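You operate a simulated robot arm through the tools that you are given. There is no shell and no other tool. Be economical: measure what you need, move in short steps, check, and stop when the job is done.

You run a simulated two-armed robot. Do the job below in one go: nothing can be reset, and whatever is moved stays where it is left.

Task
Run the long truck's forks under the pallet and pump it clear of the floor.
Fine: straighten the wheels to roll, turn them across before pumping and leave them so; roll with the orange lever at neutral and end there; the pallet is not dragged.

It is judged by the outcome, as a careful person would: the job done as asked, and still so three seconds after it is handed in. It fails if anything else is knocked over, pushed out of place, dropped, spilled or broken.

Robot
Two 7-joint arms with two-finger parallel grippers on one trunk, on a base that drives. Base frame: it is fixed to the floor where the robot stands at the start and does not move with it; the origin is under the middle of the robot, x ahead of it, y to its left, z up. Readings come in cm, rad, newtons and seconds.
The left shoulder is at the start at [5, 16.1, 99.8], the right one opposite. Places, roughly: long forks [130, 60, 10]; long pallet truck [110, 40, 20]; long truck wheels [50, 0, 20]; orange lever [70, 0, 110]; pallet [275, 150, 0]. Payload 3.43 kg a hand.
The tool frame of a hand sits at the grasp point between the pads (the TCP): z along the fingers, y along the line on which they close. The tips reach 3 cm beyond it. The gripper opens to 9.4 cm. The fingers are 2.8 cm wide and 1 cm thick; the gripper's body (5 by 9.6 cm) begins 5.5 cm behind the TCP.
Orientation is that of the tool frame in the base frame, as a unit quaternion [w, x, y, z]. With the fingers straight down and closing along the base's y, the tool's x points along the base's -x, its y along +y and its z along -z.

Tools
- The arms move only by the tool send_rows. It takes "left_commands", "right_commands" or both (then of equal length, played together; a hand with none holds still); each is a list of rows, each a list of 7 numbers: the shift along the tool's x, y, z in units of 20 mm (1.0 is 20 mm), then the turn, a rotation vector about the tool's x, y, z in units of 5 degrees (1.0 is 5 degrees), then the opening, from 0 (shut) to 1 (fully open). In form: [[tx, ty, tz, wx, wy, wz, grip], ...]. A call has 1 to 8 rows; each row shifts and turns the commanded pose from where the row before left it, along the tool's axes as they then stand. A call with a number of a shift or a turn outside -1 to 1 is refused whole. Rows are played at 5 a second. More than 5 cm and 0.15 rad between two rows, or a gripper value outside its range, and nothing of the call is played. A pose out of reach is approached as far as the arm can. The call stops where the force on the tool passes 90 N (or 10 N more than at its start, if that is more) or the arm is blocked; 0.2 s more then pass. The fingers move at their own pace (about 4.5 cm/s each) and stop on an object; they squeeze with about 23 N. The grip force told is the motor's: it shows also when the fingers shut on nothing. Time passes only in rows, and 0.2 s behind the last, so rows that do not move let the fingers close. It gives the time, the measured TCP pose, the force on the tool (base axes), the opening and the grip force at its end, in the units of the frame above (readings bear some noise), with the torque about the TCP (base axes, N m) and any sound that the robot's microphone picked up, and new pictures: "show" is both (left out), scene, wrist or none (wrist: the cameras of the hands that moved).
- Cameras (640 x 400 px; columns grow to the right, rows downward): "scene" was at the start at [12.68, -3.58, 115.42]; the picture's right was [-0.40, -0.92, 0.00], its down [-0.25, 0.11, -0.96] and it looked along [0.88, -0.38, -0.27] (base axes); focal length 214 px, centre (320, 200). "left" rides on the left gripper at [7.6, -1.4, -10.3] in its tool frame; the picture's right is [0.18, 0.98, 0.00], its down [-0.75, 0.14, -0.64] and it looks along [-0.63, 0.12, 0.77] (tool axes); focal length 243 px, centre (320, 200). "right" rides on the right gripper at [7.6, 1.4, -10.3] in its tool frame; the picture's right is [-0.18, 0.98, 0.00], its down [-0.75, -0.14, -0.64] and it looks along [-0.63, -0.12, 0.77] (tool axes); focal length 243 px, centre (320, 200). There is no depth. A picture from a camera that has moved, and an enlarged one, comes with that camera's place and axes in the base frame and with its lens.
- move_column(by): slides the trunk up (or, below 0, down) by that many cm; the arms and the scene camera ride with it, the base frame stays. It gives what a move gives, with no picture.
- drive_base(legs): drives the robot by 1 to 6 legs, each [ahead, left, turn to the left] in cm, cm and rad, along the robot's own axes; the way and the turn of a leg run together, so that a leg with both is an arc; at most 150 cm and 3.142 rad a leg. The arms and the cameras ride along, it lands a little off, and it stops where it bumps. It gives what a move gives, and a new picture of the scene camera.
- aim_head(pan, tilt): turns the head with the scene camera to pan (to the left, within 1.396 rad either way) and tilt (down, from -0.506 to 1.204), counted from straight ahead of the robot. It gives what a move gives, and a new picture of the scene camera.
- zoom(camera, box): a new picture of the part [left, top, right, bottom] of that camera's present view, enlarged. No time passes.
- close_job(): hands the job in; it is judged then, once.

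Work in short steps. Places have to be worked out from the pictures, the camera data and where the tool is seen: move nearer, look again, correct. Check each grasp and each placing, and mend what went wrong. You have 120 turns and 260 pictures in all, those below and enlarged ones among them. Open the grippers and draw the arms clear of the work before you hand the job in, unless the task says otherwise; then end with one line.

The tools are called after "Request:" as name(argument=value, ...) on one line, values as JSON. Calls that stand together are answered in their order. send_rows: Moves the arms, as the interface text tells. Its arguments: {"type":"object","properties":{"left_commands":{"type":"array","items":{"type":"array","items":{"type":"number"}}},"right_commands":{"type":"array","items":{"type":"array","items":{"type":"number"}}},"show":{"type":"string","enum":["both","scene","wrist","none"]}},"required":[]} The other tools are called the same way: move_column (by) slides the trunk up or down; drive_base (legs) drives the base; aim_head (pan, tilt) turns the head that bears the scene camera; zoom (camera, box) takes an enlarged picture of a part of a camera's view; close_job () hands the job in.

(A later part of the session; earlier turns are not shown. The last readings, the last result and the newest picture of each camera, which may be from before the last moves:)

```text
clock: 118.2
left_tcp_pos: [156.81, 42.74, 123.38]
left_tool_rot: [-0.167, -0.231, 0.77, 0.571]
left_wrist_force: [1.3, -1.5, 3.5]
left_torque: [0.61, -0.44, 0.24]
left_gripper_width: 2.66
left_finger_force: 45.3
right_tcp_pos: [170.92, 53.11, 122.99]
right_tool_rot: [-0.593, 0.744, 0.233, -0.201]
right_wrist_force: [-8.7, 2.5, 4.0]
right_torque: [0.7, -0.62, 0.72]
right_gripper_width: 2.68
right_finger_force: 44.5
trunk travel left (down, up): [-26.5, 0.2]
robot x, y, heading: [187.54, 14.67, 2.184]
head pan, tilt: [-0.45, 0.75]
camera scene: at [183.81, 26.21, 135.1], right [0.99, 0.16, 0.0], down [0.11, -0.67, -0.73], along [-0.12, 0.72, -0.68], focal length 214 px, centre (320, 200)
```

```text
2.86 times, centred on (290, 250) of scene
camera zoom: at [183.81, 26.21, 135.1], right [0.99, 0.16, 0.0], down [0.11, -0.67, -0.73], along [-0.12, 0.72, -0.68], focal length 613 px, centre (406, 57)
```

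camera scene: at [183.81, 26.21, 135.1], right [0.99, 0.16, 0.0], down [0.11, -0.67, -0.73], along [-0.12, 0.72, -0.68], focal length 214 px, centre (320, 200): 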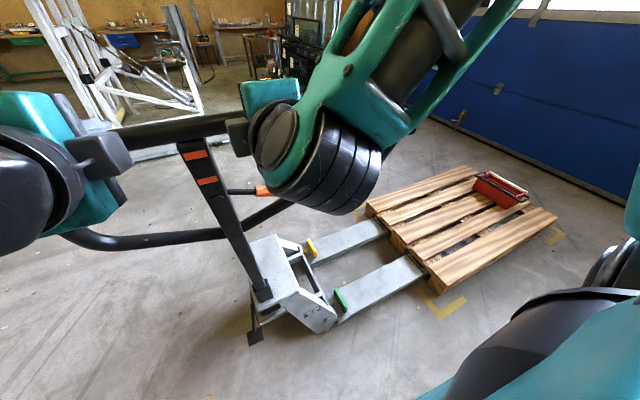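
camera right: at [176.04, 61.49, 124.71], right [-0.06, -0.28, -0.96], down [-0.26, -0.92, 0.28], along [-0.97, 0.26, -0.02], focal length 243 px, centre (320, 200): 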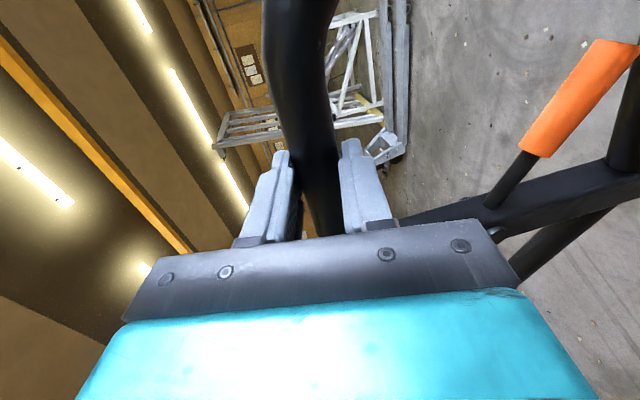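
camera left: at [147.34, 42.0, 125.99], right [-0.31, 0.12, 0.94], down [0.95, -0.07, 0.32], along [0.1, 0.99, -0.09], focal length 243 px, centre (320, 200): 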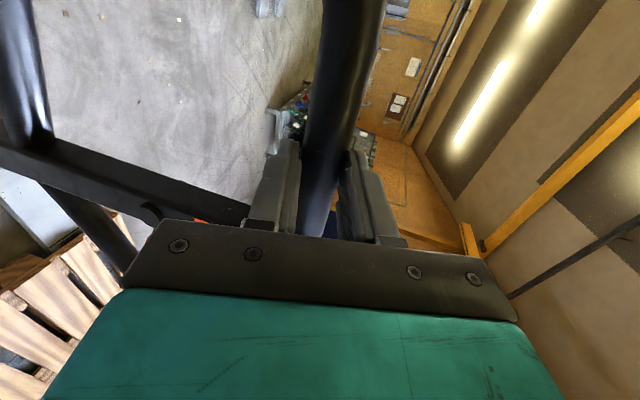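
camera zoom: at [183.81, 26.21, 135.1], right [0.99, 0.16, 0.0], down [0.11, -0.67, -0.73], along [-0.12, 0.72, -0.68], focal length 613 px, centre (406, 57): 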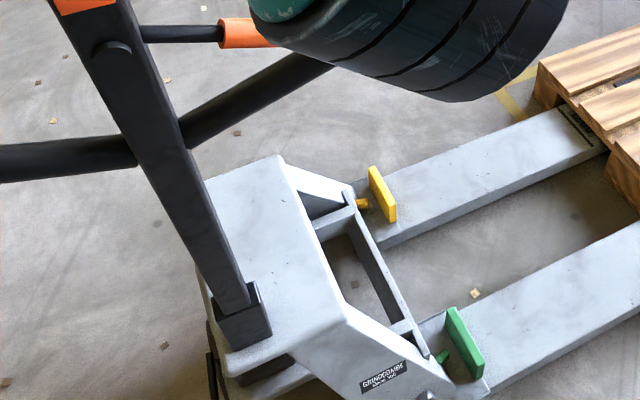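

No visible rise after the short strokes. A longer stroke may be needed; I continue this pull by alternating small column drops with base retreat, following the arc.

Request:
move_column(by=-0.8)

Request:
drive_base(legs=[[-6, 0, 0]])

Request:
move_column(by=-1.7)

Request:
drive_base(legs=[[-6, 0, 0]])

Request:
move_column(by=-2.2)

Request:
drive_base(legs=[[-6, 0, 0]])

Request:
zoom(camera="scene", box=[180, 180, 400, 320])

```text
clock: 118.8
left_tcp_pos: [156.95, 42.46, 123.14]
left_tool_rot: [-0.17, -0.233, 0.763, 0.578]
left_wrist_force: [-4.4, -8.3, 27.8]
left_torque: [1.09, 0.26, 0.24]
left_gripper_width: 2.7
left_finger_force: 45.2
right_tcp_pos: [170.93, 52.91, 122.82]
right_tool_rot: [-0.601, 0.739, 0.229, -0.203]
right_wrist_force: [5.2, 1.9, 30.6]
right_torque: [1.22, -0.46, 0.79]
right_gripper_width: 2.68
right_finger_force: 44.8
trunk travel left (down, up): [-25.7, 1.0]
robot x, y, heading: [187.68, 14.61, 2.183]
head pan, tilt: [-0.45, 0.75]
```

```text
clock: 119.8
left_tcp_pos: [160.1, 38.0, 122.16]
left_tool_rot: [-0.168, -0.232, 0.773, 0.567]
left_wrist_force: [-1.3, 7.8, -11.8]
left_torque: [0.36, -1.08, 0.39]
left_gripper_width: 2.67
left_finger_force: 45.3
right_tcp_pos: [174.16, 48.38, 121.82]
right_tool_rot: [-0.59, 0.746, 0.234, -0.2]
right_wrist_force: [-5.7, -2.2, -8.6]
right_torque: [0.08, -0.66, 0.61]
right_gripper_width: 2.68
right_finger_force: 44.8
trunk travel left (down, up): [-25.7, 1.0]
robot x, y, heading: [190.51, 9.98, 2.188]
head pan, tilt: [-0.45, 0.75]
camera scene: at [187.13, 21.57, 134.25], right [0.99, 0.16, 0.0], down [0.11, -0.67, -0.73], along [-0.12, 0.72, -0.68], focal length 214 px, centre (320, 200)
```

scene: 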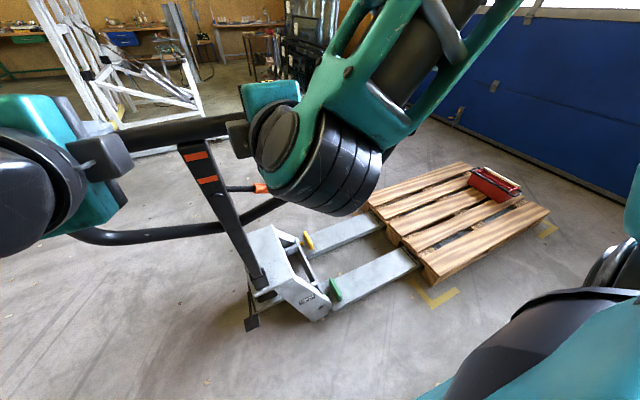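

```text
clock: 120.4
left_tcp_pos: [160.62, 37.14, 121.88]
left_tool_rot: [-0.171, -0.232, 0.762, 0.58]
left_wrist_force: [-1.4, -13.7, 45.2]
left_torque: [1.08, 0.33, 0.84]
left_gripper_width: 2.67
left_finger_force: 45.0
right_tcp_pos: [174.77, 47.71, 121.52]
right_tool_rot: [-0.604, 0.736, 0.229, -0.203]
right_wrist_force: [10.8, -4.4, 47.9]
right_torque: [1.15, -0.22, 0.26]
right_gripper_width: 2.67
right_finger_force: 45.0
trunk travel left (down, up): [-24.0, 2.7]
robot x, y, heading: [190.83, 9.92, 2.182]
head pan, tilt: [-0.45, 0.75]
```

```text
clock: 121.4
left_tcp_pos: [163.66, 33.11, 120.52]
left_tool_rot: [-0.168, -0.231, 0.775, 0.564]
left_wrist_force: [3.4, 0.8, -0.5]
left_torque: [0.52, -1.12, 0.21]
left_gripper_width: 2.7
left_finger_force: 45.4
right_tcp_pos: [177.86, 43.38, 120.13]
right_tool_rot: [-0.59, 0.747, 0.235, -0.198]
right_wrist_force: [-6.3, -1.1, 0.7]
right_torque: [0.19, -0.69, 0.56]
right_gripper_width: 2.68
right_finger_force: 44.9
trunk travel left (down, up): [-24.0, 2.7]
robot x, y, heading: [193.75, 5.06, 2.181]
head pan, tilt: [-0.45, 0.75]
camera scene: at [190.64, 16.59, 132.58], right [0.99, 0.16, 0.0], down [0.11, -0.67, -0.73], along [-0.12, 0.72, -0.68], focal length 214 px, centre (320, 200)
```

scene: 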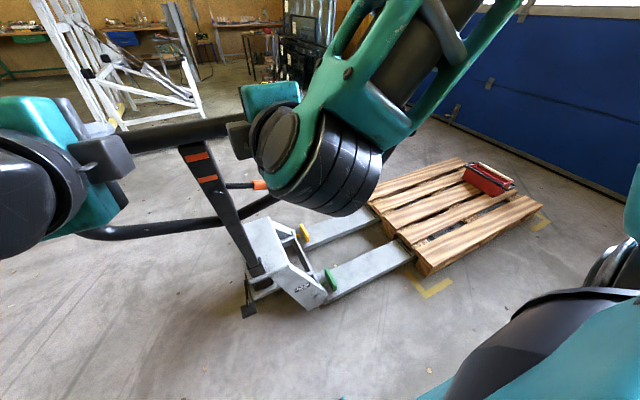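

```text
clock: 122.1
left_tcp_pos: [164.33, 32.15, 119.96]
left_tool_rot: [-0.171, -0.23, 0.76, 0.583]
left_wrist_force: [-2.1, -18.7, 57.4]
left_torque: [1.44, 0.4, 0.96]
left_gripper_width: 2.67
left_finger_force: 44.0
right_tcp_pos: [178.29, 42.49, 119.64]
right_tool_rot: [-0.608, 0.733, 0.228, -0.204]
right_wrist_force: [20.1, -11.6, 62.6]
right_torque: [1.4, 0.17, 0.24]
right_gripper_width: 2.68
right_finger_force: 45.3
trunk travel left (down, up): [-21.8, 4.9]
robot x, y, heading: [194.09, 5.2, 2.181]
head pan, tilt: [-0.45, 0.75]
```

```text
clock: 123.0
left_tcp_pos: [167.32, 28.02, 118.21]
left_tool_rot: [-0.166, -0.229, 0.776, 0.563]
left_wrist_force: [5.7, -3.9, 6.4]
left_torque: [0.66, -1.13, -0.43]
left_gripper_width: 2.68
left_finger_force: 45.2
right_tcp_pos: [181.3, 38.34, 117.84]
right_tool_rot: [-0.589, 0.748, 0.236, -0.198]
right_wrist_force: [-5.1, 1.9, 5.5]
right_torque: [0.22, -0.79, 0.0]
right_gripper_width: 2.66
right_finger_force: 45.0
trunk travel left (down, up): [-21.8, 4.9]
robot x, y, heading: [197.56, 0.12, 2.18]
head pan, tilt: [-0.45, 0.75]
camera scene: at [194.18, 11.58, 130.4], right [0.99, 0.16, 0.0], down [0.11, -0.67, -0.73], along [-0.12, 0.72, -0.68], focal length 214 px, centre (320, 200)
```

scene: 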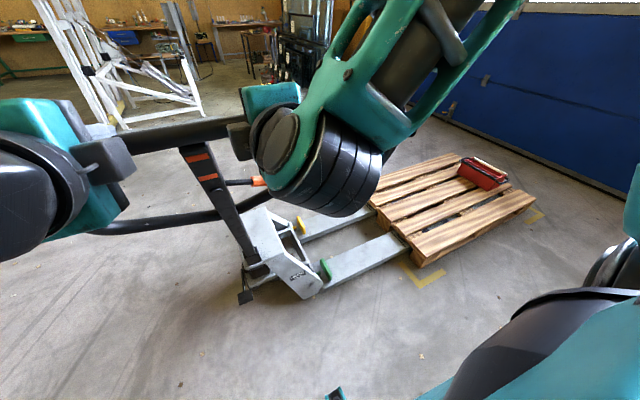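

```text
2.86 times, centred on (290, 250) of scene
camera zoom: at [194.18, 11.58, 130.4], right [0.99, 0.16, 0.0], down [0.11, -0.67, -0.73], along [-0.12, 0.72, -0.68], focal length 613 px, centre (406, 57)
```

zoom: 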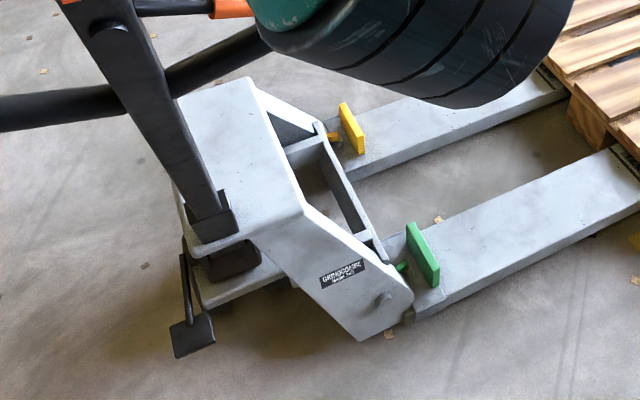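

The arc was followed cleanly to ~25°. I return along the same arc to the earlier pose to compare heights.

Request:
move_column(by=1.1)

Request:
drive_base(legs=[[6, 0, 0]])

Request:
move_column(by=2.0)

Request:
drive_base(legs=[[6, 0, 0]])

Request:
move_column(by=1.6)

Request:
drive_base(legs=[[6, 0, 0]])

Request:
zoom(camera="scene", box=[180, 180, 400, 320])

```text
clock: 123.6
left_tcp_pos: [166.87, 28.62, 118.54]
left_tool_rot: [-0.163, -0.23, 0.781, 0.557]
left_wrist_force: [1.2, 13.9, -27.2]
left_torque: [0.39, -1.59, 0.28]
left_gripper_width: 2.68
left_finger_force: 45.3
right_tcp_pos: [180.85, 39.06, 118.15]
right_tool_rot: [-0.581, 0.753, 0.239, -0.195]
right_wrist_force: [-16.5, 7.1, -29.7]
right_torque: [-0.25, -0.48, -0.3]
right_gripper_width: 2.68
right_finger_force: 45.3
trunk travel left (down, up): [-22.9, 3.8]
robot x, y, heading: [197.49, 0.29, 2.182]
head pan, tilt: [-0.45, 0.75]
```

```text
clock: 124.6
left_tcp_pos: [164.19, 32.33, 120.14]
left_tool_rot: [-0.169, -0.228, 0.769, 0.573]
left_wrist_force: [-4.1, -9.5, 36.0]
left_torque: [1.34, -0.67, 0.42]
left_gripper_width: 2.67
left_finger_force: 45.1
right_tcp_pos: [178.21, 42.76, 119.82]
right_tool_rot: [-0.597, 0.741, 0.232, -0.2]
right_wrist_force: [16.5, -5.9, 38.0]
right_torque: [0.97, 0.02, 0.39]
right_gripper_width: 2.65
right_finger_force: 44.7
trunk travel left (down, up): [-22.9, 3.8]
robot x, y, heading: [194.39, 4.71, 2.179]
head pan, tilt: [-0.45, 0.75]
camera scene: at [191.18, 15.86, 131.72], right [0.99, 0.16, 0.0], down [0.11, -0.67, -0.74], along [-0.12, 0.73, -0.68], focal length 214 px, centre (320, 200)
```

scene: 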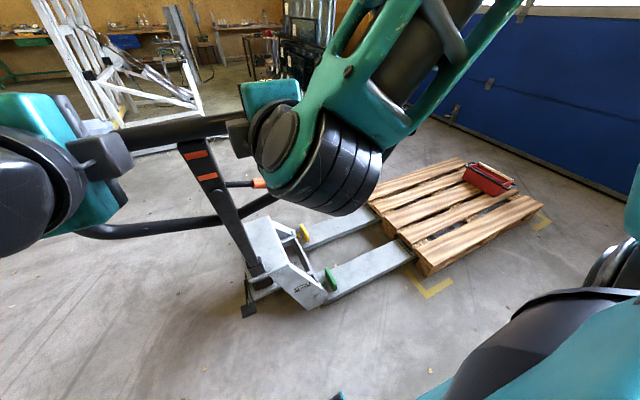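

```text
clock: 125.3
left_tcp_pos: [163.41, 33.55, 120.7]
left_tool_rot: [-0.163, -0.23, 0.779, 0.56]
left_wrist_force: [1.9, 15.9, -34.6]
left_torque: [0.27, -1.67, 0.23]
left_gripper_width: 2.66
left_finger_force: 45.4
right_tcp_pos: [177.43, 43.99, 120.33]
right_tool_rot: [-0.584, 0.751, 0.237, -0.196]
right_wrist_force: [-16.3, 6.6, -38.4]
right_torque: [-0.29, -0.64, -0.51]
right_gripper_width: 2.68
right_finger_force: 44.9
trunk travel left (down, up): [-24.9, 1.8]
robot x, y, heading: [194.52, 4.78, 2.185]
head pan, tilt: [-0.45, 0.75]
```

```text
clock: 126.2
left_tcp_pos: [160.42, 37.7, 122.14]
left_tool_rot: [-0.167, -0.231, 0.768, 0.573]
left_wrist_force: [-6.0, -0.7, 9.8]
left_torque: [0.79, -0.54, 0.56]
left_gripper_width: 2.67
left_finger_force: 44.3
right_tcp_pos: [174.53, 48.04, 121.74]
right_tool_rot: [-0.598, 0.741, 0.231, -0.201]
right_wrist_force: [5.5, 0.3, 12.9]
right_torque: [0.82, -0.54, -0.04]
right_gripper_width: 2.66
right_finger_force: 44.9
trunk travel left (down, up): [-24.9, 1.8]
robot x, y, heading: [190.94, 9.93, 2.182]
head pan, tilt: [-0.45, 0.75]
camera scene: at [187.44, 21.18, 133.62], right [0.99, 0.16, 0.0], down [0.11, -0.67, -0.73], along [-0.12, 0.72, -0.68], focal length 214 px, centre (320, 200)
```

scene: 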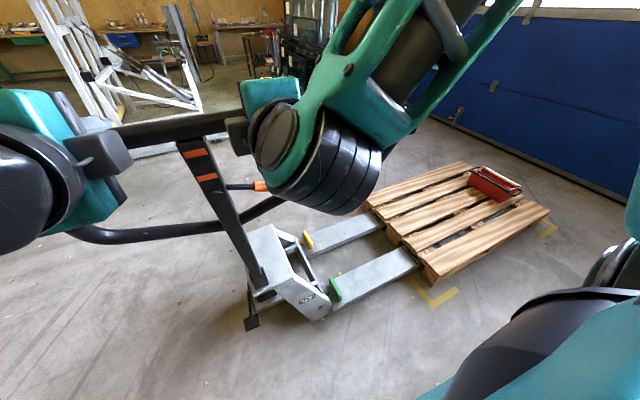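

```text
clock: 126.9
left_tcp_pos: [159.94, 38.62, 122.5]
left_tool_rot: [-0.164, -0.231, 0.778, 0.561]
left_wrist_force: [-0.1, 14.7, -43.5]
left_torque: [0.14, -1.57, -0.06]
left_gripper_width: 2.66
left_finger_force: 44.6
right_tcp_pos: [174.01, 48.9, 122.05]
right_tool_rot: [-0.586, 0.75, 0.236, -0.196]
right_wrist_force: [-15.4, 6.2, -45.7]
right_torque: [-0.21, -0.78, -0.57]
right_gripper_width: 2.66
right_finger_force: 45.4
trunk travel left (down, up): [-26.5, 0.2]
robot x, y, heading: [190.88, 9.5, 2.186]
head pan, tilt: [-0.45, 0.75]
```

```text
clock: 127.8
left_tcp_pos: [156.75, 42.9, 123.44]
left_tool_rot: [-0.168, -0.232, 0.768, 0.573]
left_wrist_force: [-4.9, 7.3, -12.9]
left_torque: [-0.01, -0.88, 0.25]
left_gripper_width: 2.66
left_finger_force: 44.4
right_tcp_pos: [170.84, 53.33, 123.15]
right_tool_rot: [-0.596, 0.742, 0.232, -0.201]
right_wrist_force: [4.9, 0.9, -9.9]
right_torque: [0.23, -1.07, 0.02]
right_gripper_width: 2.68
right_finger_force: 45.3
trunk travel left (down, up): [-26.5, 0.2]
robot x, y, heading: [187.55, 14.64, 2.182]
head pan, tilt: [-0.45, 0.75]
camera scene: at [183.81, 26.47, 135.12], right [0.99, 0.16, 0.0], down [0.11, -0.68, -0.73], along [-0.12, 0.72, -0.68], focal length 214 px, centre (320, 200)
```

scene: 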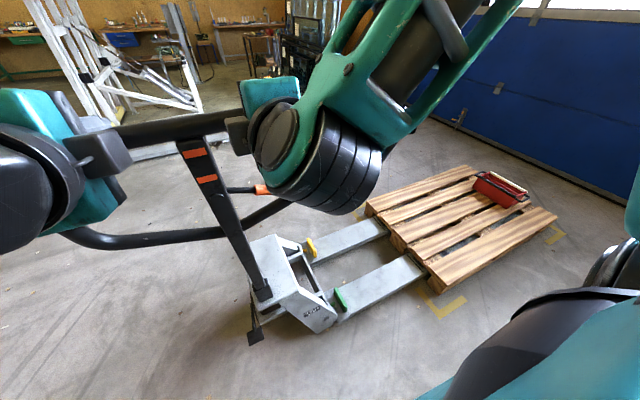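

```text
2.86 times, centred on (290, 250) of scene
camera zoom: at [183.81, 26.47, 135.12], right [0.99, 0.16, 0.0], down [0.11, -0.68, -0.73], along [-0.12, 0.72, -0.68], focal length 613 px, centre (406, 57)
```

zoom: 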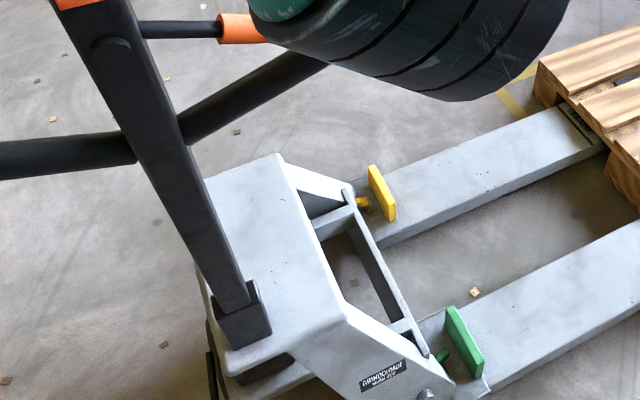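

No rise so far; the lever may not be fully in its lift notch. I release both hands (tiller springs upright) and bring the closed right hand above the knob to press it fully down.

Request:
send_rows(right_commands=[[0, 0, 0, 0, 0, 0, 1], [0, 0, 0, 0, 0, 0, 1], [0, 0, 0, 0, 0, 0, 1], [0, 0, 0, 0, 0, 0, 1], [0, 0, 0, 0, 0, 0, 1]], left_commands=[[0, 0, 0, 0, 0, 0, 1], [0, 0, 0, 0, 0, 0, 1], [0, 0, 0, 0, 0, 0, 1], [0, 0, 0, 0, 0, 0, 1], [0, 0, 0, 0, 0, 0, 1]], show="none")

Request:
aim_head(pan=0.0, tilt=0.5)

Request:
send_rows(right_commands=[[0, 0.9, 0.19, 0, 0, 0, 0], [0, 0.9, 0.19, 0, 0, 0, 0], [0, 0.9, 0.19, 0, 0, 0, 0], [0, 0.9, 0.19, 0, 0, 0, 0], [0, 0.9, 0.19, 0, 0, 0, 0]], show="scene")

```text
clock: 129.1
left_tcp_pos: [157.04, 42.63, 123.51]
left_tool_rot: [-0.168, -0.231, 0.768, 0.573]
left_wrist_force: [0.8, -0.5, 0.1]
left_torque: [0.0, 0.01, 0.0]
left_gripper_width: 9.4
left_finger_force: 0.1
right_tcp_pos: [171.08, 53.1, 123.28]
right_tool_rot: [-0.598, 0.741, 0.231, -0.202]
right_wrist_force: [-0.6, 0.0, 0.7]
right_torque: [-0.02, -0.02, -0.02]
right_gripper_width: 9.41
right_finger_force: 0.1
trunk travel left (down, up): [-26.5, 0.2]
robot x, y, heading: [187.7, 14.37, 2.181]
head pan, tilt: [-0.45, 0.75]
```

```text
clock: 129.9
left_tcp_pos: [156.88, 42.73, 123.52]
left_tool_rot: [-0.167, -0.231, 0.768, 0.574]
left_wrist_force: [-0.4, -0.3, -0.8]
left_torque: [0.01, 0.03, -0.02]
left_gripper_width: 9.42
left_finger_force: 0.2
right_tcp_pos: [170.9, 53.16, 123.14]
right_tool_rot: [-0.598, 0.741, 0.231, -0.202]
right_wrist_force: [0.2, 0.9, -0.5]
right_torque: [0.04, 0.03, 0.0]
right_gripper_width: 9.4
right_finger_force: 0.0
trunk travel left (down, up): [-26.5, 0.2]
robot x, y, heading: [187.49, 13.89, 2.184]
head pan, tilt: [0.0, 0.499]
camera scene: at [180.08, 25.47, 137.32], right [0.82, 0.57, 0.0], down [0.27, -0.39, -0.88], along [-0.5, 0.72, -0.48], focal length 214 px, centre (320, 200)
```

scene: 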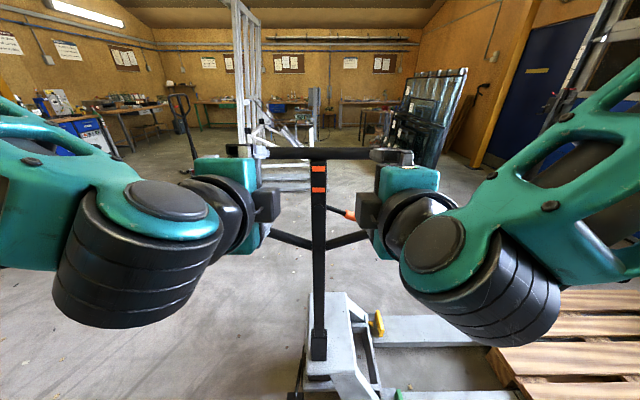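

```text
clock: 131.2
left_tcp_pos: [156.81, 42.67, 123.52]
left_tool_rot: [-0.168, -0.231, 0.768, 0.573]
left_wrist_force: [-0.5, -0.5, 0.2]
left_torque: [0.01, 0.03, -0.03]
left_gripper_width: 9.38
left_finger_force: 0.1
right_tcp_pos: [170.81, 52.76, 114.0]
right_tool_rot: [-0.597, 0.741, 0.231, -0.202]
right_wrist_force: [1.3, 0.5, 0.2]
right_torque: [0.02, 0.02, -0.01]
right_gripper_width: 0.0
right_finger_force: 10.5
trunk travel left (down, up): [-26.5, 0.2]
robot x, y, heading: [187.79, 14.62, 2.187]
head pan, tilt: [0.0, 0.499]
camera scene: at [180.04, 25.47, 137.33], right [0.82, 0.57, 0.0], down [0.28, -0.39, -0.88], along [-0.5, 0.72, -0.48], focal length 214 px, centre (320, 200)
```

scene: 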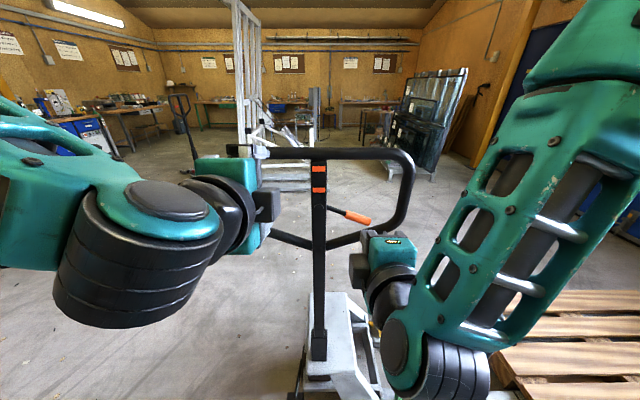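

Now forward 12.5 cm (and 1.5 cm right), ending above the knob.

Request:
send_rows(right_commands=[[0.11, -0.18, 0.88, 0, 0, 0, 0], [0.11, -0.18, 0.88, 0, 0, 0, 0], [0.11, -0.18, 0.88, 0, 0, 0, 0], [0.11, -0.18, 0.88, 0, 0, 0, 0], [0.11, -0.18, 0.88, 0, 0, 0, 0], [0.11, -0.18, 0.88, 0, 0, 0, 0], [0.11, -0.18, 0.88, 0, 0, 0, 0]], show="both")

Request:
zoom(camera="scene", box=[270, 140, 430, 260])

```text
clock: 132.8
left_tcp_pos: [156.93, 42.77, 123.47]
left_tool_rot: [-0.168, -0.232, 0.768, 0.573]
left_wrist_force: [-0.1, 0.7, 0.1]
left_torque: [-0.02, -0.02, -0.01]
left_gripper_width: 9.44
left_finger_force: 0.0
right_tcp_pos: [164.72, 64.07, 113.91]
right_tool_rot: [-0.598, 0.74, 0.231, -0.202]
right_wrist_force: [0.3, -0.2, -0.3]
right_torque: [-0.02, -0.03, -0.01]
right_gripper_width: 0.0
right_finger_force: 23.0
trunk travel left (down, up): [-26.5, 0.2]
robot x, y, heading: [187.71, 14.4, 2.184]
head pan, tilt: [0.0, 0.499]
camera scene: at [180.06, 25.49, 137.32], right [0.82, 0.57, 0.0], down [0.28, -0.39, -0.88], along [-0.5, 0.72, -0.48], focal length 214 px, centre (320, 200)
camera right: at [177.16, 60.16, 114.48], right [-0.05, -0.28, -0.96], down [-0.26, -0.92, 0.29], along [-0.97, 0.26, -0.03], focal length 243 px, centre (320, 200)
```

scene: 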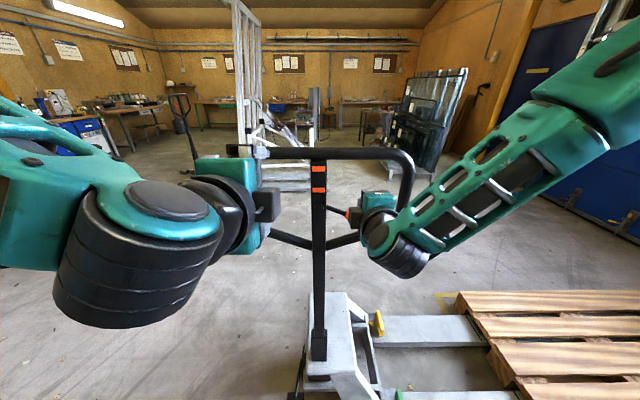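
right: 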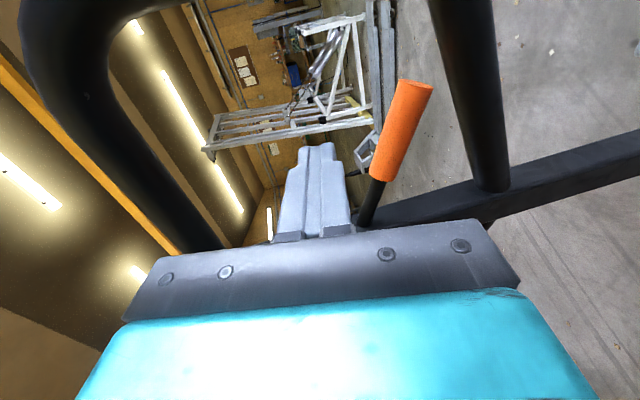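

```text
3.33 times, centred on (350, 200) of scene
camera zoom: at [180.06, 25.49, 137.32], right [0.82, 0.57, 0.0], down [0.28, -0.39, -0.88], along [-0.5, 0.72, -0.48], focal length 715 px, centre (220, 200)
```

zoom: 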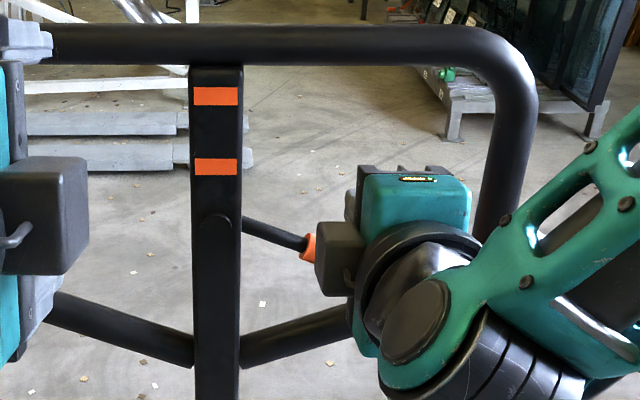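

Fingers sit over the knob. Press down in 1 cm steps until it meets a stop.

Request:
send_rows(right_commands=[[0, 0.49, 0.1, 0, 0, 0, 0], [0, 0.49, 0.1, 0, 0, 0, 0], [0, 0.49, 0.1, 0, 0, 0, 0], [0, 0.49, 0.1, 0, 0, 0, 0], [0, 0.49, 0.1, 0, 0, 0, 0]], show="wrist")

Request:
zoom(camera="scene", box=[270, 140, 430, 260])

```text
clock: 133.9
left_tcp_pos: [156.91, 42.76, 123.49]
left_tool_rot: [-0.168, -0.231, 0.768, 0.574]
left_wrist_force: [-0.4, -0.6, -0.1]
left_torque: [0.0, -0.01, 0.05]
left_gripper_width: 9.4
left_finger_force: 0.1
right_tcp_pos: [164.4, 63.66, 109.23]
right_tool_rot: [-0.597, 0.742, 0.23, -0.199]
right_wrist_force: [-0.4, 0.4, -0.2]
right_torque: [-0.01, 0.0, -0.02]
right_gripper_width: 0.03
right_finger_force: 23.1
right hand out of reach, approached as far as the arm can: row 5
trunk travel left (down, up): [-26.5, 0.2]
robot x, y, heading: [187.8, 14.67, 2.18]
head pan, tilt: [0.0, 0.499]
camera right: at [176.76, 59.55, 109.79], right [-0.05, -0.29, -0.96], down [-0.26, -0.92, 0.29], along [-0.96, 0.27, -0.03], focal length 243 px, centre (320, 200)
```

right: 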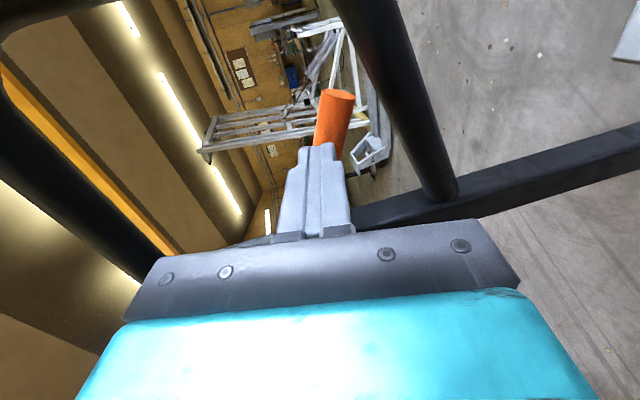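

```text
3.33 times, centred on (350, 200) of scene
camera zoom: at [180.06, 25.46, 137.33], right [0.82, 0.57, 0.0], down [0.28, -0.39, -0.88], along [-0.5, 0.72, -0.48], focal length 715 px, centre (220, 200)
```

zoom: 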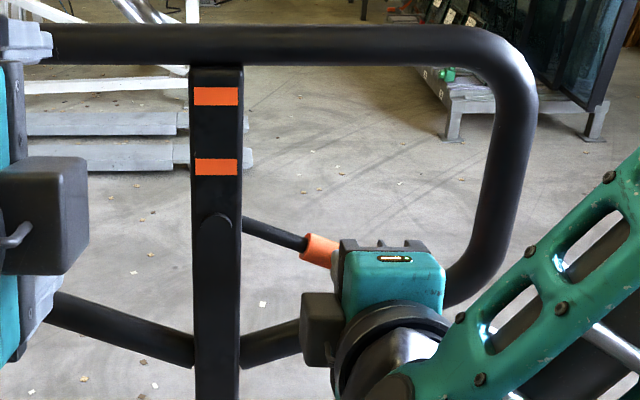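

No contact: the knob lies just beyond the fingertips. I raise the hand, drive forward 4 cm and press again.

Request:
send_rows(right_commands=[[0, -0.8, -0.1, 0, 0, 0, 0], [0, -0.8, -0.1, 0, 0, 0, 0], [0, -0.8, -0.1, 0, 0, 0, 0]], show="none")

Request:
drive_base(legs=[[4.5, 0, 0]])

Request:
send_rows(right_commands=[[0, 0.49, 0.1, 0, 0, 0, 0], [0, 0.49, 0.1, 0, 0, 0, 0], [0, 0.49, 0.1, 0, 0, 0, 0], [0, 0.49, 0.1, 0, 0, 0, 0]], show="wrist")

Request:
zoom(camera="scene", box=[270, 150, 430, 270])

```text
clock: 134.8
left_tcp_pos: [156.93, 42.72, 123.57]
left_tool_rot: [-0.168, -0.231, 0.767, 0.574]
left_wrist_force: [-0.2, 0.6, 0.4]
left_torque: [-0.02, -0.04, 0.01]
left_gripper_width: 9.4
left_finger_force: 0.1
right_tcp_pos: [164.25, 64.09, 114.03]
right_tool_rot: [-0.597, 0.742, 0.231, -0.201]
right_wrist_force: [-0.9, -0.2, -0.3]
right_torque: [0.0, -0.04, -0.02]
right_gripper_width: 0.02
right_finger_force: 23.0
trunk travel left (down, up): [-26.5, 0.2]
robot x, y, heading: [187.31, 14.67, 2.184]
head pan, tilt: [0.0, 0.499]
```

```text
clock: 135.7
left_tcp_pos: [154.26, 46.38, 123.61]
left_tool_rot: [-0.168, -0.231, 0.769, 0.573]
left_wrist_force: [0.1, 0.5, -0.5]
left_torque: [0.01, 0.01, -0.02]
left_gripper_width: 9.38
left_finger_force: 0.1
right_tcp_pos: [161.63, 67.91, 113.82]
right_tool_rot: [-0.597, 0.742, 0.23, -0.202]
right_wrist_force: [-0.5, 0.5, 0.0]
right_torque: [0.01, 0.01, 0.01]
right_gripper_width: 0.02
right_finger_force: 22.7
trunk travel left (down, up): [-26.5, 0.2]
robot x, y, heading: [184.98, 18.32, 2.182]
head pan, tilt: [0.0, 0.499]
camera scene: at [177.43, 29.2, 137.31], right [0.82, 0.58, 0.0], down [0.28, -0.39, -0.88], along [-0.5, 0.72, -0.48], focal length 214 px, centre (320, 200)
```

scene: 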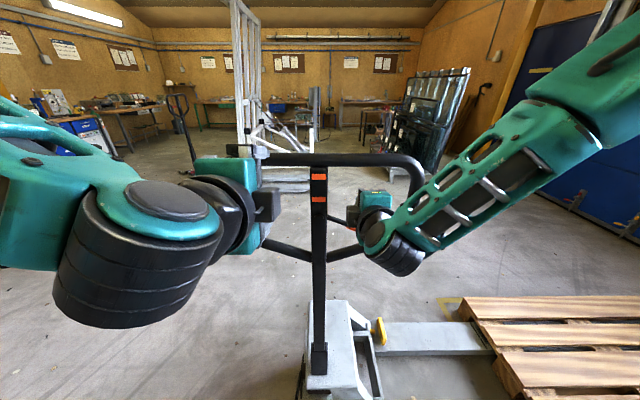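

```text
clock: 136.7
left_tcp_pos: [154.56, 46.16, 123.73]
left_tool_rot: [-0.168, -0.231, 0.767, 0.574]
left_wrist_force: [0.8, 0.1, -0.5]
left_torque: [0.0, 0.03, -0.02]
left_gripper_width: 9.39
left_finger_force: 0.0
right_tcp_pos: [161.73, 67.65, 110.61]
right_tool_rot: [-0.602, 0.738, 0.228, -0.204]
right_wrist_force: [1.7, 1.5, 18.5]
right_torque: [-0.17, 0.15, 0.01]
right_gripper_width: 0.0
right_finger_force: 23.0
trunk travel left (down, up): [-26.5, 0.2]
robot x, y, heading: [185.05, 18.37, 2.182]
head pan, tilt: [0.0, 0.499]
camera right: at [174.04, 63.65, 110.93], right [-0.06, -0.27, -0.96], down [-0.26, -0.92, 0.28], along [-0.96, 0.26, -0.01], focal length 243 px, centre (320, 200)
```

right: 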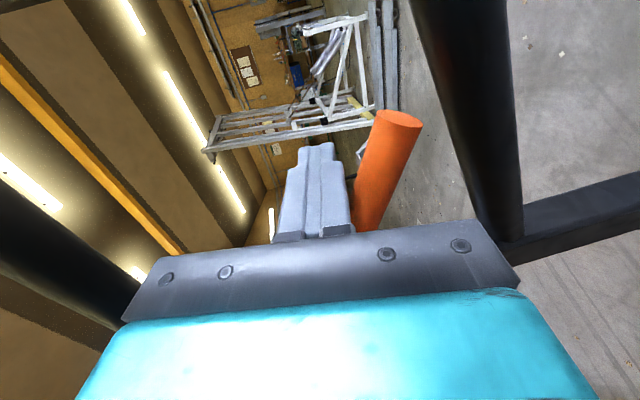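

```text
3.33 times, centred on (350, 210) of scene
camera zoom: at [177.63, 28.96, 137.39], right [0.82, 0.57, 0.0], down [0.27, -0.39, -0.88], along [-0.51, 0.72, -0.48], focal length 715 px, centre (220, 167)
```

zoom: 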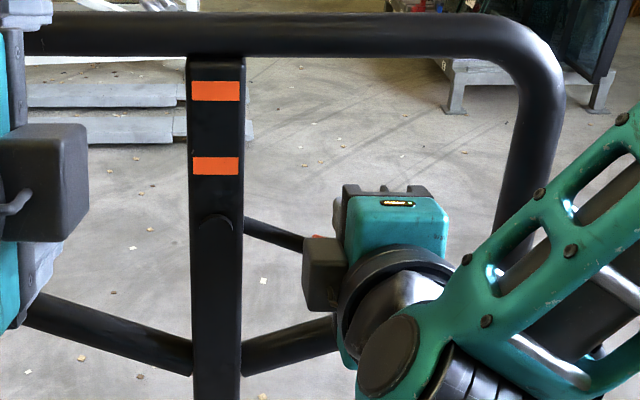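

Contact now (18 N). Keep pressing.

Request:
send_rows(right_commands=[[0, 0.49, 0.1, 0, 0, 0, 0], [0, 0.49, 0.1, 0, 0, 0, 0], [0, 0.49, 0.1, 0, 0, 0, 0]], show="none")

Request:
zoom(camera="scene", box=[270, 150, 430, 270])

```text
clock: 137.6
left_tcp_pos: [154.65, 46.27, 123.65]
left_tool_rot: [-0.169, -0.23, 0.768, 0.573]
left_wrist_force: [-0.7, 0.6, 0.4]
left_torque: [0.02, 0.0, 0.01]
left_gripper_width: 9.41
left_finger_force: 0.1
right_tcp_pos: [160.93, 67.77, 110.27]
right_tool_rot: [-0.628, 0.72, 0.211, -0.205]
right_wrist_force: [13.6, -0.5, 35.9]
right_torque: [-0.69, 0.02, 0.25]
right_gripper_width: 0.0
right_finger_force: 22.8
right hand out of reach, approached as far as the arm can: row 2, 3
trunk travel left (down, up): [-26.5, 0.2]
robot x, y, heading: [185.03, 18.42, 2.183]
head pan, tilt: [0.0, 0.499]
stopped in row 3 (right hand): the force on the tool passed its limit at 91 N (the readings are from after the stop); the commanded pose is now the measured one
```

```text
3.33 times, centred on (350, 210) of scene
camera zoom: at [177.83, 28.93, 137.28], right [0.82, 0.57, 0.0], down [0.27, -0.39, -0.88], along [-0.5, 0.72, -0.48], focal length 715 px, centre (220, 167)
```

zoom: 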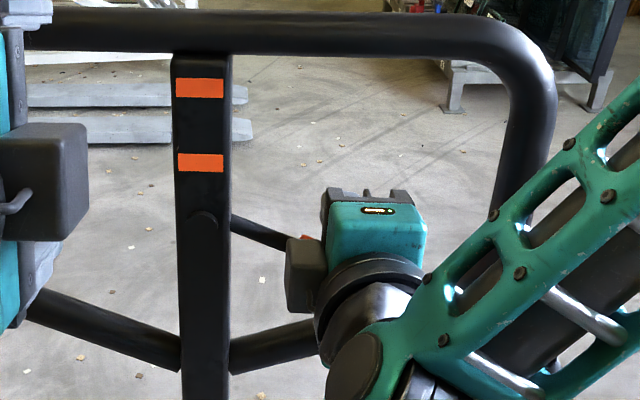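

The lever is firmly at its lower stop, so "down" was fully selected and did not lift with those strokes. I'll try the upper position: back off, re-open partly and grip the knob.

Request:
send_rows(right_commands=[[0.3, -1, 0, 0, 0, 0, 0], [0, -0.5, 0, 0, 0, 0, 0]], show="none")

Request:
drive_base(legs=[[-7, 0, 0]])

Request:
send_rows(right_commands=[[0, 0, 0, -0.8, 0, 0, 0.55], [0, 1, 0.1, 0, 0, 0, 0.55], [0, 1, 0.1, 0, 0, 0, 0.55]], show="both")

```text
clock: 138.2
left_tcp_pos: [154.39, 46.31, 123.64]
left_tool_rot: [-0.167, -0.23, 0.768, 0.574]
left_wrist_force: [0.1, -0.3, 0.3]
left_torque: [-0.02, -0.02, 0.0]
left_gripper_width: 9.42
left_finger_force: 0.0
right_tcp_pos: [161.12, 68.27, 112.38]
right_tool_rot: [-0.617, 0.728, 0.22, -0.203]
right_wrist_force: [0.7, 0.0, -0.5]
right_torque: [-0.02, 0.02, 0.03]
right_gripper_width: 0.0
right_finger_force: 23.0
trunk travel left (down, up): [-26.5, 0.2]
robot x, y, heading: [185.14, 18.62, 2.187]
head pan, tilt: [0.0, 0.499]
```

```text
clock: 139.2
left_tcp_pos: [158.49, 40.56, 123.65]
left_tool_rot: [-0.168, -0.231, 0.768, 0.573]
left_wrist_force: [-0.3, 0.1, -0.5]
left_torque: [0.02, 0.02, -0.02]
left_gripper_width: 9.42
left_finger_force: 0.1
right_tcp_pos: [165.09, 62.58, 112.49]
right_tool_rot: [-0.618, 0.727, 0.218, -0.203]
right_wrist_force: [0.5, -0.1, -0.2]
right_torque: [0.01, -0.01, -0.02]
right_gripper_width: 0.01
right_finger_force: 22.7
trunk travel left (down, up): [-26.5, 0.2]
robot x, y, heading: [188.71, 13.06, 2.184]
head pan, tilt: [0.0, 0.499]
camera scene: at [181.62, 23.29, 137.34], right [0.82, 0.57, 0.0], down [0.27, -0.39, -0.88], along [-0.5, 0.72, -0.48], focal length 214 px, centre (320, 200)
```

scene: 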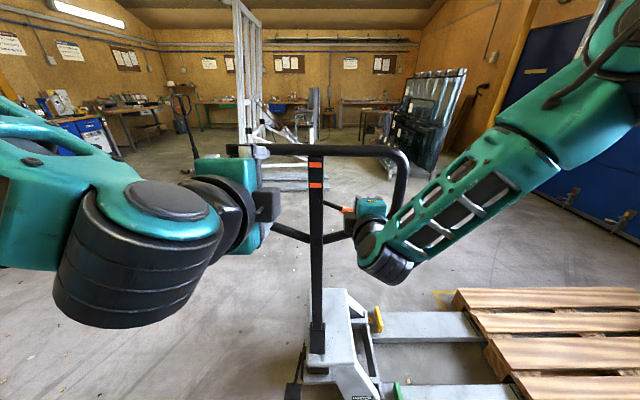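

```text
clock: 140.0
left_tcp_pos: [158.41, 40.61, 123.66]
left_tool_rot: [-0.168, -0.231, 0.768, 0.573]
left_wrist_force: [0.1, -0.8, 0.0]
left_torque: [0.0, 0.0, -0.01]
left_gripper_width: 9.4
left_finger_force: 0.1
right_tcp_pos: [165.32, 62.08, 108.48]
right_tool_rot: [-0.593, 0.748, 0.224, -0.195]
right_wrist_force: [0.9, 0.2, 0.4]
right_torque: [0.03, -0.03, 0.0]
right_gripper_width: 5.18
right_finger_force: 0.0
trunk travel left (down, up): [-26.5, 0.2]
robot x, y, heading: [188.75, 12.39, 2.183]
head pan, tilt: [0.0, 0.499]
camera scene: at [181.57, 23.37, 137.33], right [0.82, 0.57, 0.0], down [0.28, -0.39, -0.88], along [-0.5, 0.72, -0.48], focal length 214 px, centre (320, 200)
camera right: at [177.52, 57.91, 109.07], right [-0.05, -0.3, -0.95], down [-0.28, -0.91, 0.3], along [-0.96, 0.28, -0.04], focal length 243 px, centre (320, 200)
```

scene: 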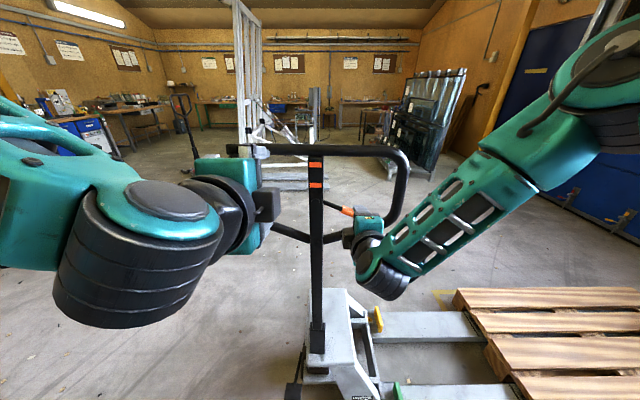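
right: 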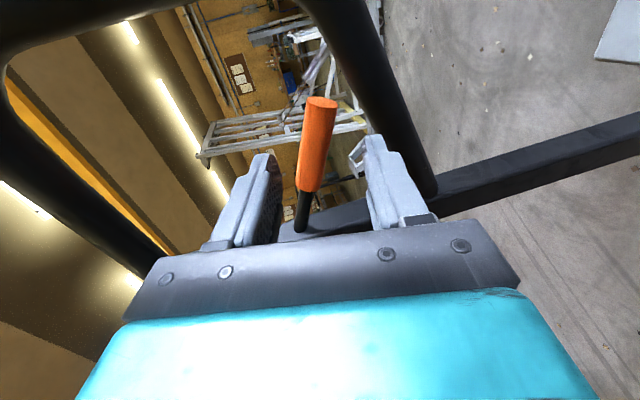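

Knob is between the fingers. Drive forward 4.5 cm and close.

Request:
drive_base(legs=[[4.5, 0, 0]])

Request:
send_rows(right_commands=[[0, 0, 0, 0, 0, 0, 0], [0, 0, 0, 0, 0, 0, 0], [0, 0, 0, 0, 0, 0, 0], [0, 0, 0, 0, 0, 0, 0]], show="wrist")

```text
clock: 140.9
left_tcp_pos: [155.91, 44.39, 123.53]
left_tool_rot: [-0.168, -0.231, 0.768, 0.573]
left_wrist_force: [-0.5, 0.4, -0.9]
left_torque: [0.0, 0.01, 0.0]
left_gripper_width: 9.39
left_finger_force: 0.2
right_tcp_pos: [162.68, 65.82, 108.29]
right_tool_rot: [-0.592, 0.749, 0.224, -0.195]
right_wrist_force: [-0.6, 0.0, -0.1]
right_torque: [0.01, -0.02, 0.01]
right_gripper_width: 5.17
right_finger_force: 0.1
trunk travel left (down, up): [-26.5, 0.2]
robot x, y, heading: [186.53, 16.09, 2.18]
head pan, tilt: [0.0, 0.499]
camera scene: at [178.94, 27.11, 137.31], right [0.82, 0.57, 0.0], down [0.28, -0.39, -0.88], along [-0.5, 0.72, -0.48], focal length 214 px, centre (320, 200)
```

scene: 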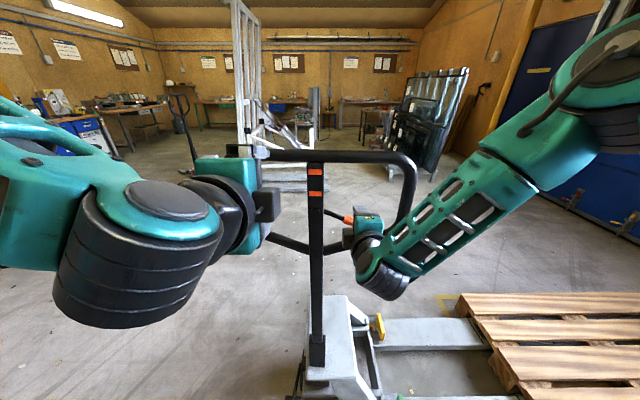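

```text
clock: 141.9
left_tcp_pos: [156.04, 44.29, 123.75]
left_tool_rot: [-0.168, -0.231, 0.768, 0.573]
left_wrist_force: [0.3, -0.2, -0.4]
left_torque: [0.02, 0.01, -0.02]
left_gripper_width: 9.37
left_finger_force: 0.0
right_tcp_pos: [162.69, 65.76, 108.58]
right_tool_rot: [-0.596, 0.747, 0.221, -0.196]
right_wrist_force: [5.3, -1.2, 8.3]
right_torque: [-0.86, 0.84, -1.01]
right_gripper_width: 2.88
right_finger_force: 45.3
trunk travel left (down, up): [-26.5, 0.2]
robot x, y, heading: [186.51, 16.3, 2.178]
head pan, tilt: [0.0, 0.499]
camera right: at [175.04, 61.49, 109.22], right [-0.06, -0.29, -0.95], down [-0.28, -0.91, 0.3], along [-0.96, 0.28, -0.03], focal length 243 px, centre (320, 200)
```

right: 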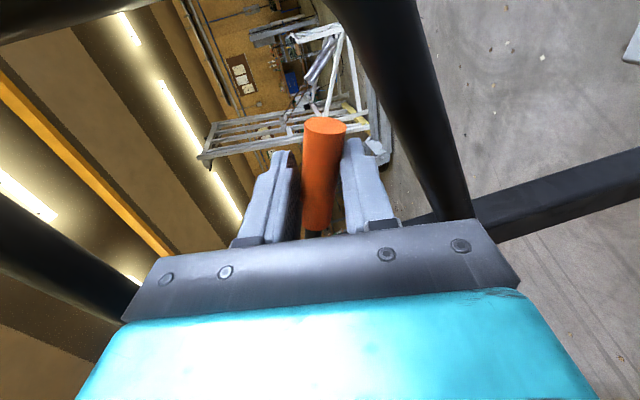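

Gripped. Lift the lever by ~7.5 cm in steps through neutral to its upper position.

Request:
send_rows(right_commands=[[0.05, -0.54, -0.1, 0, 0, 0, 0], [0.05, -0.54, -0.1, 0, 0, 0, 0], [0, -0.54, -0.1, 0, 0, 0, 0], [0, -0.54, -0.1, 0, 0, 0, 0], [0, -0.54, -0.1, 0, 0, 0, 0], [-0.05, -0.54, -0.1, 0, 0, 0, 0], [-0.05, -0.54, -0.1, 0, 0, 0, 0]], show="wrist")

Request:
zoom(camera="scene", box=[270, 140, 430, 260])

```text
clock: 143.5
left_tcp_pos: [155.86, 44.44, 123.55]
left_tool_rot: [-0.168, -0.232, 0.768, 0.573]
left_wrist_force: [0.4, -0.4, 0.6]
left_torque: [-0.01, -0.03, -0.01]
left_gripper_width: 9.41
left_finger_force: 0.0
right_tcp_pos: [162.57, 65.99, 115.75]
right_tool_rot: [-0.589, 0.75, 0.228, -0.195]
right_wrist_force: [-0.8, -3.2, -25.7]
right_torque: [1.26, -1.98, -0.51]
right_gripper_width: 3.25
right_finger_force: 45.1
trunk travel left (down, up): [-26.5, 0.2]
robot x, y, heading: [186.87, 16.45, 2.185]
head pan, tilt: [0.0, 0.499]
camera right: at [174.9, 61.87, 116.56], right [-0.04, -0.3, -0.95], down [-0.28, -0.91, 0.3], along [-0.96, 0.27, -0.05], focal length 243 px, centre (320, 200)
```

right: 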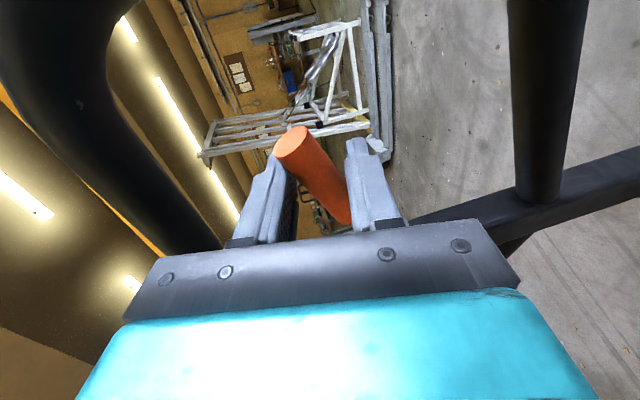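

```text
3.33 times, centred on (350, 200) of scene
camera zoom: at [178.84, 27.16, 137.28], right [0.82, 0.57, 0.0], down [0.28, -0.39, -0.88], along [-0.5, 0.72, -0.48], focal length 715 px, centre (220, 200)
```

zoom: 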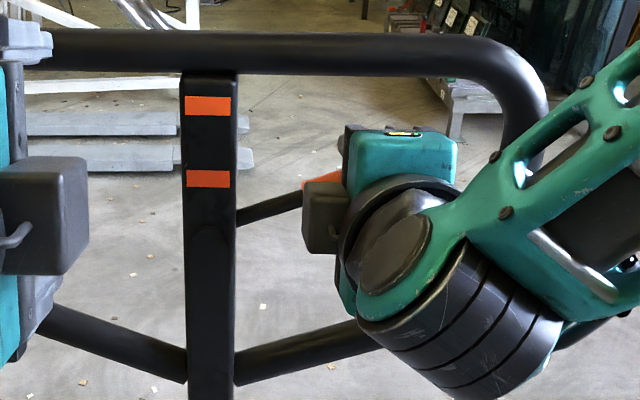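

The lever is now up ~20°. Release it with a part opening and back off, then bring the right hand back up level with the bar.

Request:
send_rows(right_commands=[[0, 0, 0, 0, 0, 0, 0.6], [0, 0, 0, 0, 0, 0, 0.6], [0, 0, 0, 0, 0, 0, 0.6]], show="none")

Request:
drive_base(legs=[[-9, 0, 0]])

Request:
send_rows(right_commands=[[0.1, -1, -0.5, 0, 0, 0, 1], [0.1, -1, -0.5, 0, 0, 0, 1], [0.1, -1, -0.5, 0, 0, 0, 1], [0.1, -0.8, -0.5, 0, 0, 0, 1]], show="scene")

Request:
zoom(camera="scene", box=[250, 120, 430, 255])

```text
clock: 144.3
left_tcp_pos: [155.98, 44.2, 123.62]
left_tool_rot: [-0.167, -0.232, 0.769, 0.572]
left_wrist_force: [1.0, -0.4, -0.9]
left_torque: [-0.05, -0.03, 0.02]
left_gripper_width: 9.4
left_finger_force: 0.0
right_tcp_pos: [162.72, 66.22, 116.22]
right_tool_rot: [-0.594, 0.748, 0.224, -0.196]
right_wrist_force: [-0.2, -0.6, -0.4]
right_torque: [0.01, 0.01, -0.03]
right_gripper_width: 5.62
right_finger_force: 0.0
trunk travel left (down, up): [-26.5, 0.2]
robot x, y, heading: [186.37, 16.2, 2.188]
head pan, tilt: [0.0, 0.499]
```

```text
clock: 145.4
left_tcp_pos: [161.13, 36.88, 123.57]
left_tool_rot: [-0.169, -0.232, 0.768, 0.573]
left_wrist_force: [0.5, 0.1, 0.1]
left_torque: [-0.01, -0.03, 0.02]
left_gripper_width: 9.42
left_finger_force: 0.1
right_tcp_pos: [167.89, 58.68, 116.12]
right_tool_rot: [-0.594, 0.747, 0.224, -0.196]
right_wrist_force: [0.4, 0.1, 0.4]
right_torque: [0.02, -0.01, 0.02]
right_gripper_width: 5.64
right_finger_force: 0.0
trunk travel left (down, up): [-26.5, 0.2]
robot x, y, heading: [191.73, 9.03, 2.185]
head pan, tilt: [0.0, 0.499]
camera scene: at [184.23, 19.56, 137.34], right [0.82, 0.58, 0.0], down [0.28, -0.39, -0.88], along [-0.51, 0.72, -0.48], focal length 214 px, centre (320, 200)
```

scene: 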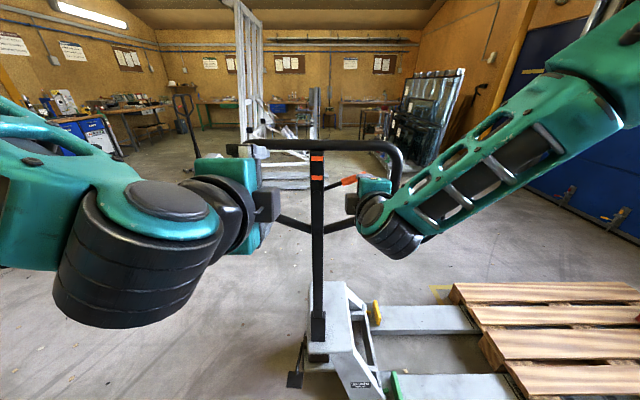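

```text
clock: 146.4
left_tcp_pos: [161.06, 36.79, 123.52]
left_tool_rot: [-0.168, -0.232, 0.767, 0.574]
left_wrist_force: [-0.2, 0.4, 0.3]
left_torque: [0.01, -0.02, -0.02]
left_gripper_width: 9.38
left_finger_force: 0.0
right_tcp_pos: [170.17, 57.33, 124.54]
right_tool_rot: [-0.593, 0.748, 0.225, -0.196]
right_wrist_force: [0.5, -0.5, 0.1]
right_torque: [-0.02, 0.01, 0.02]
right_gripper_width: 9.38
right_finger_force: 0.0
trunk travel left (down, up): [-26.5, 0.2]
robot x, y, heading: [191.84, 8.85, 2.187]
head pan, tilt: [0.0, 0.499]
camera scene: at [184.21, 19.61, 137.33], right [0.82, 0.58, 0.0], down [0.28, -0.39, -0.88], along [-0.51, 0.72, -0.48], focal length 214 px, centre (320, 200)
```

scene: 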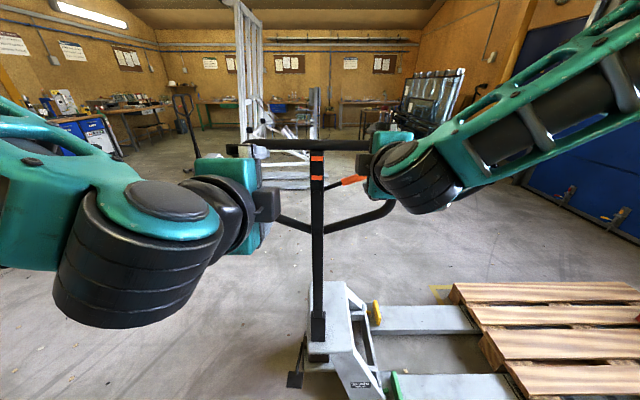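

```text
2.96 times, centred on (340, 188) of scene
camera zoom: at [184.21, 19.61, 137.33], right [0.82, 0.58, 0.0], down [0.28, -0.39, -0.88], along [-0.51, 0.72, -0.48], focal length 636 px, centre (261, 237)
```

zoom: 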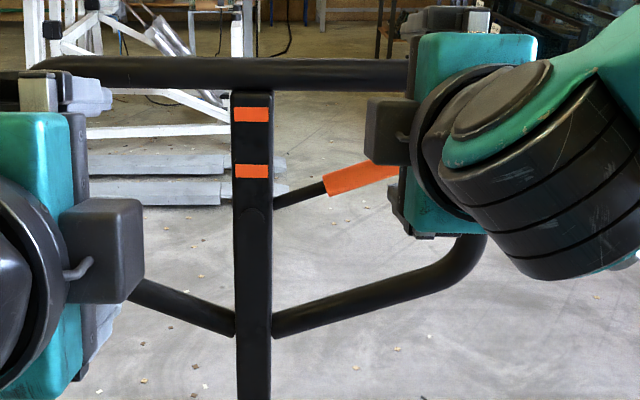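

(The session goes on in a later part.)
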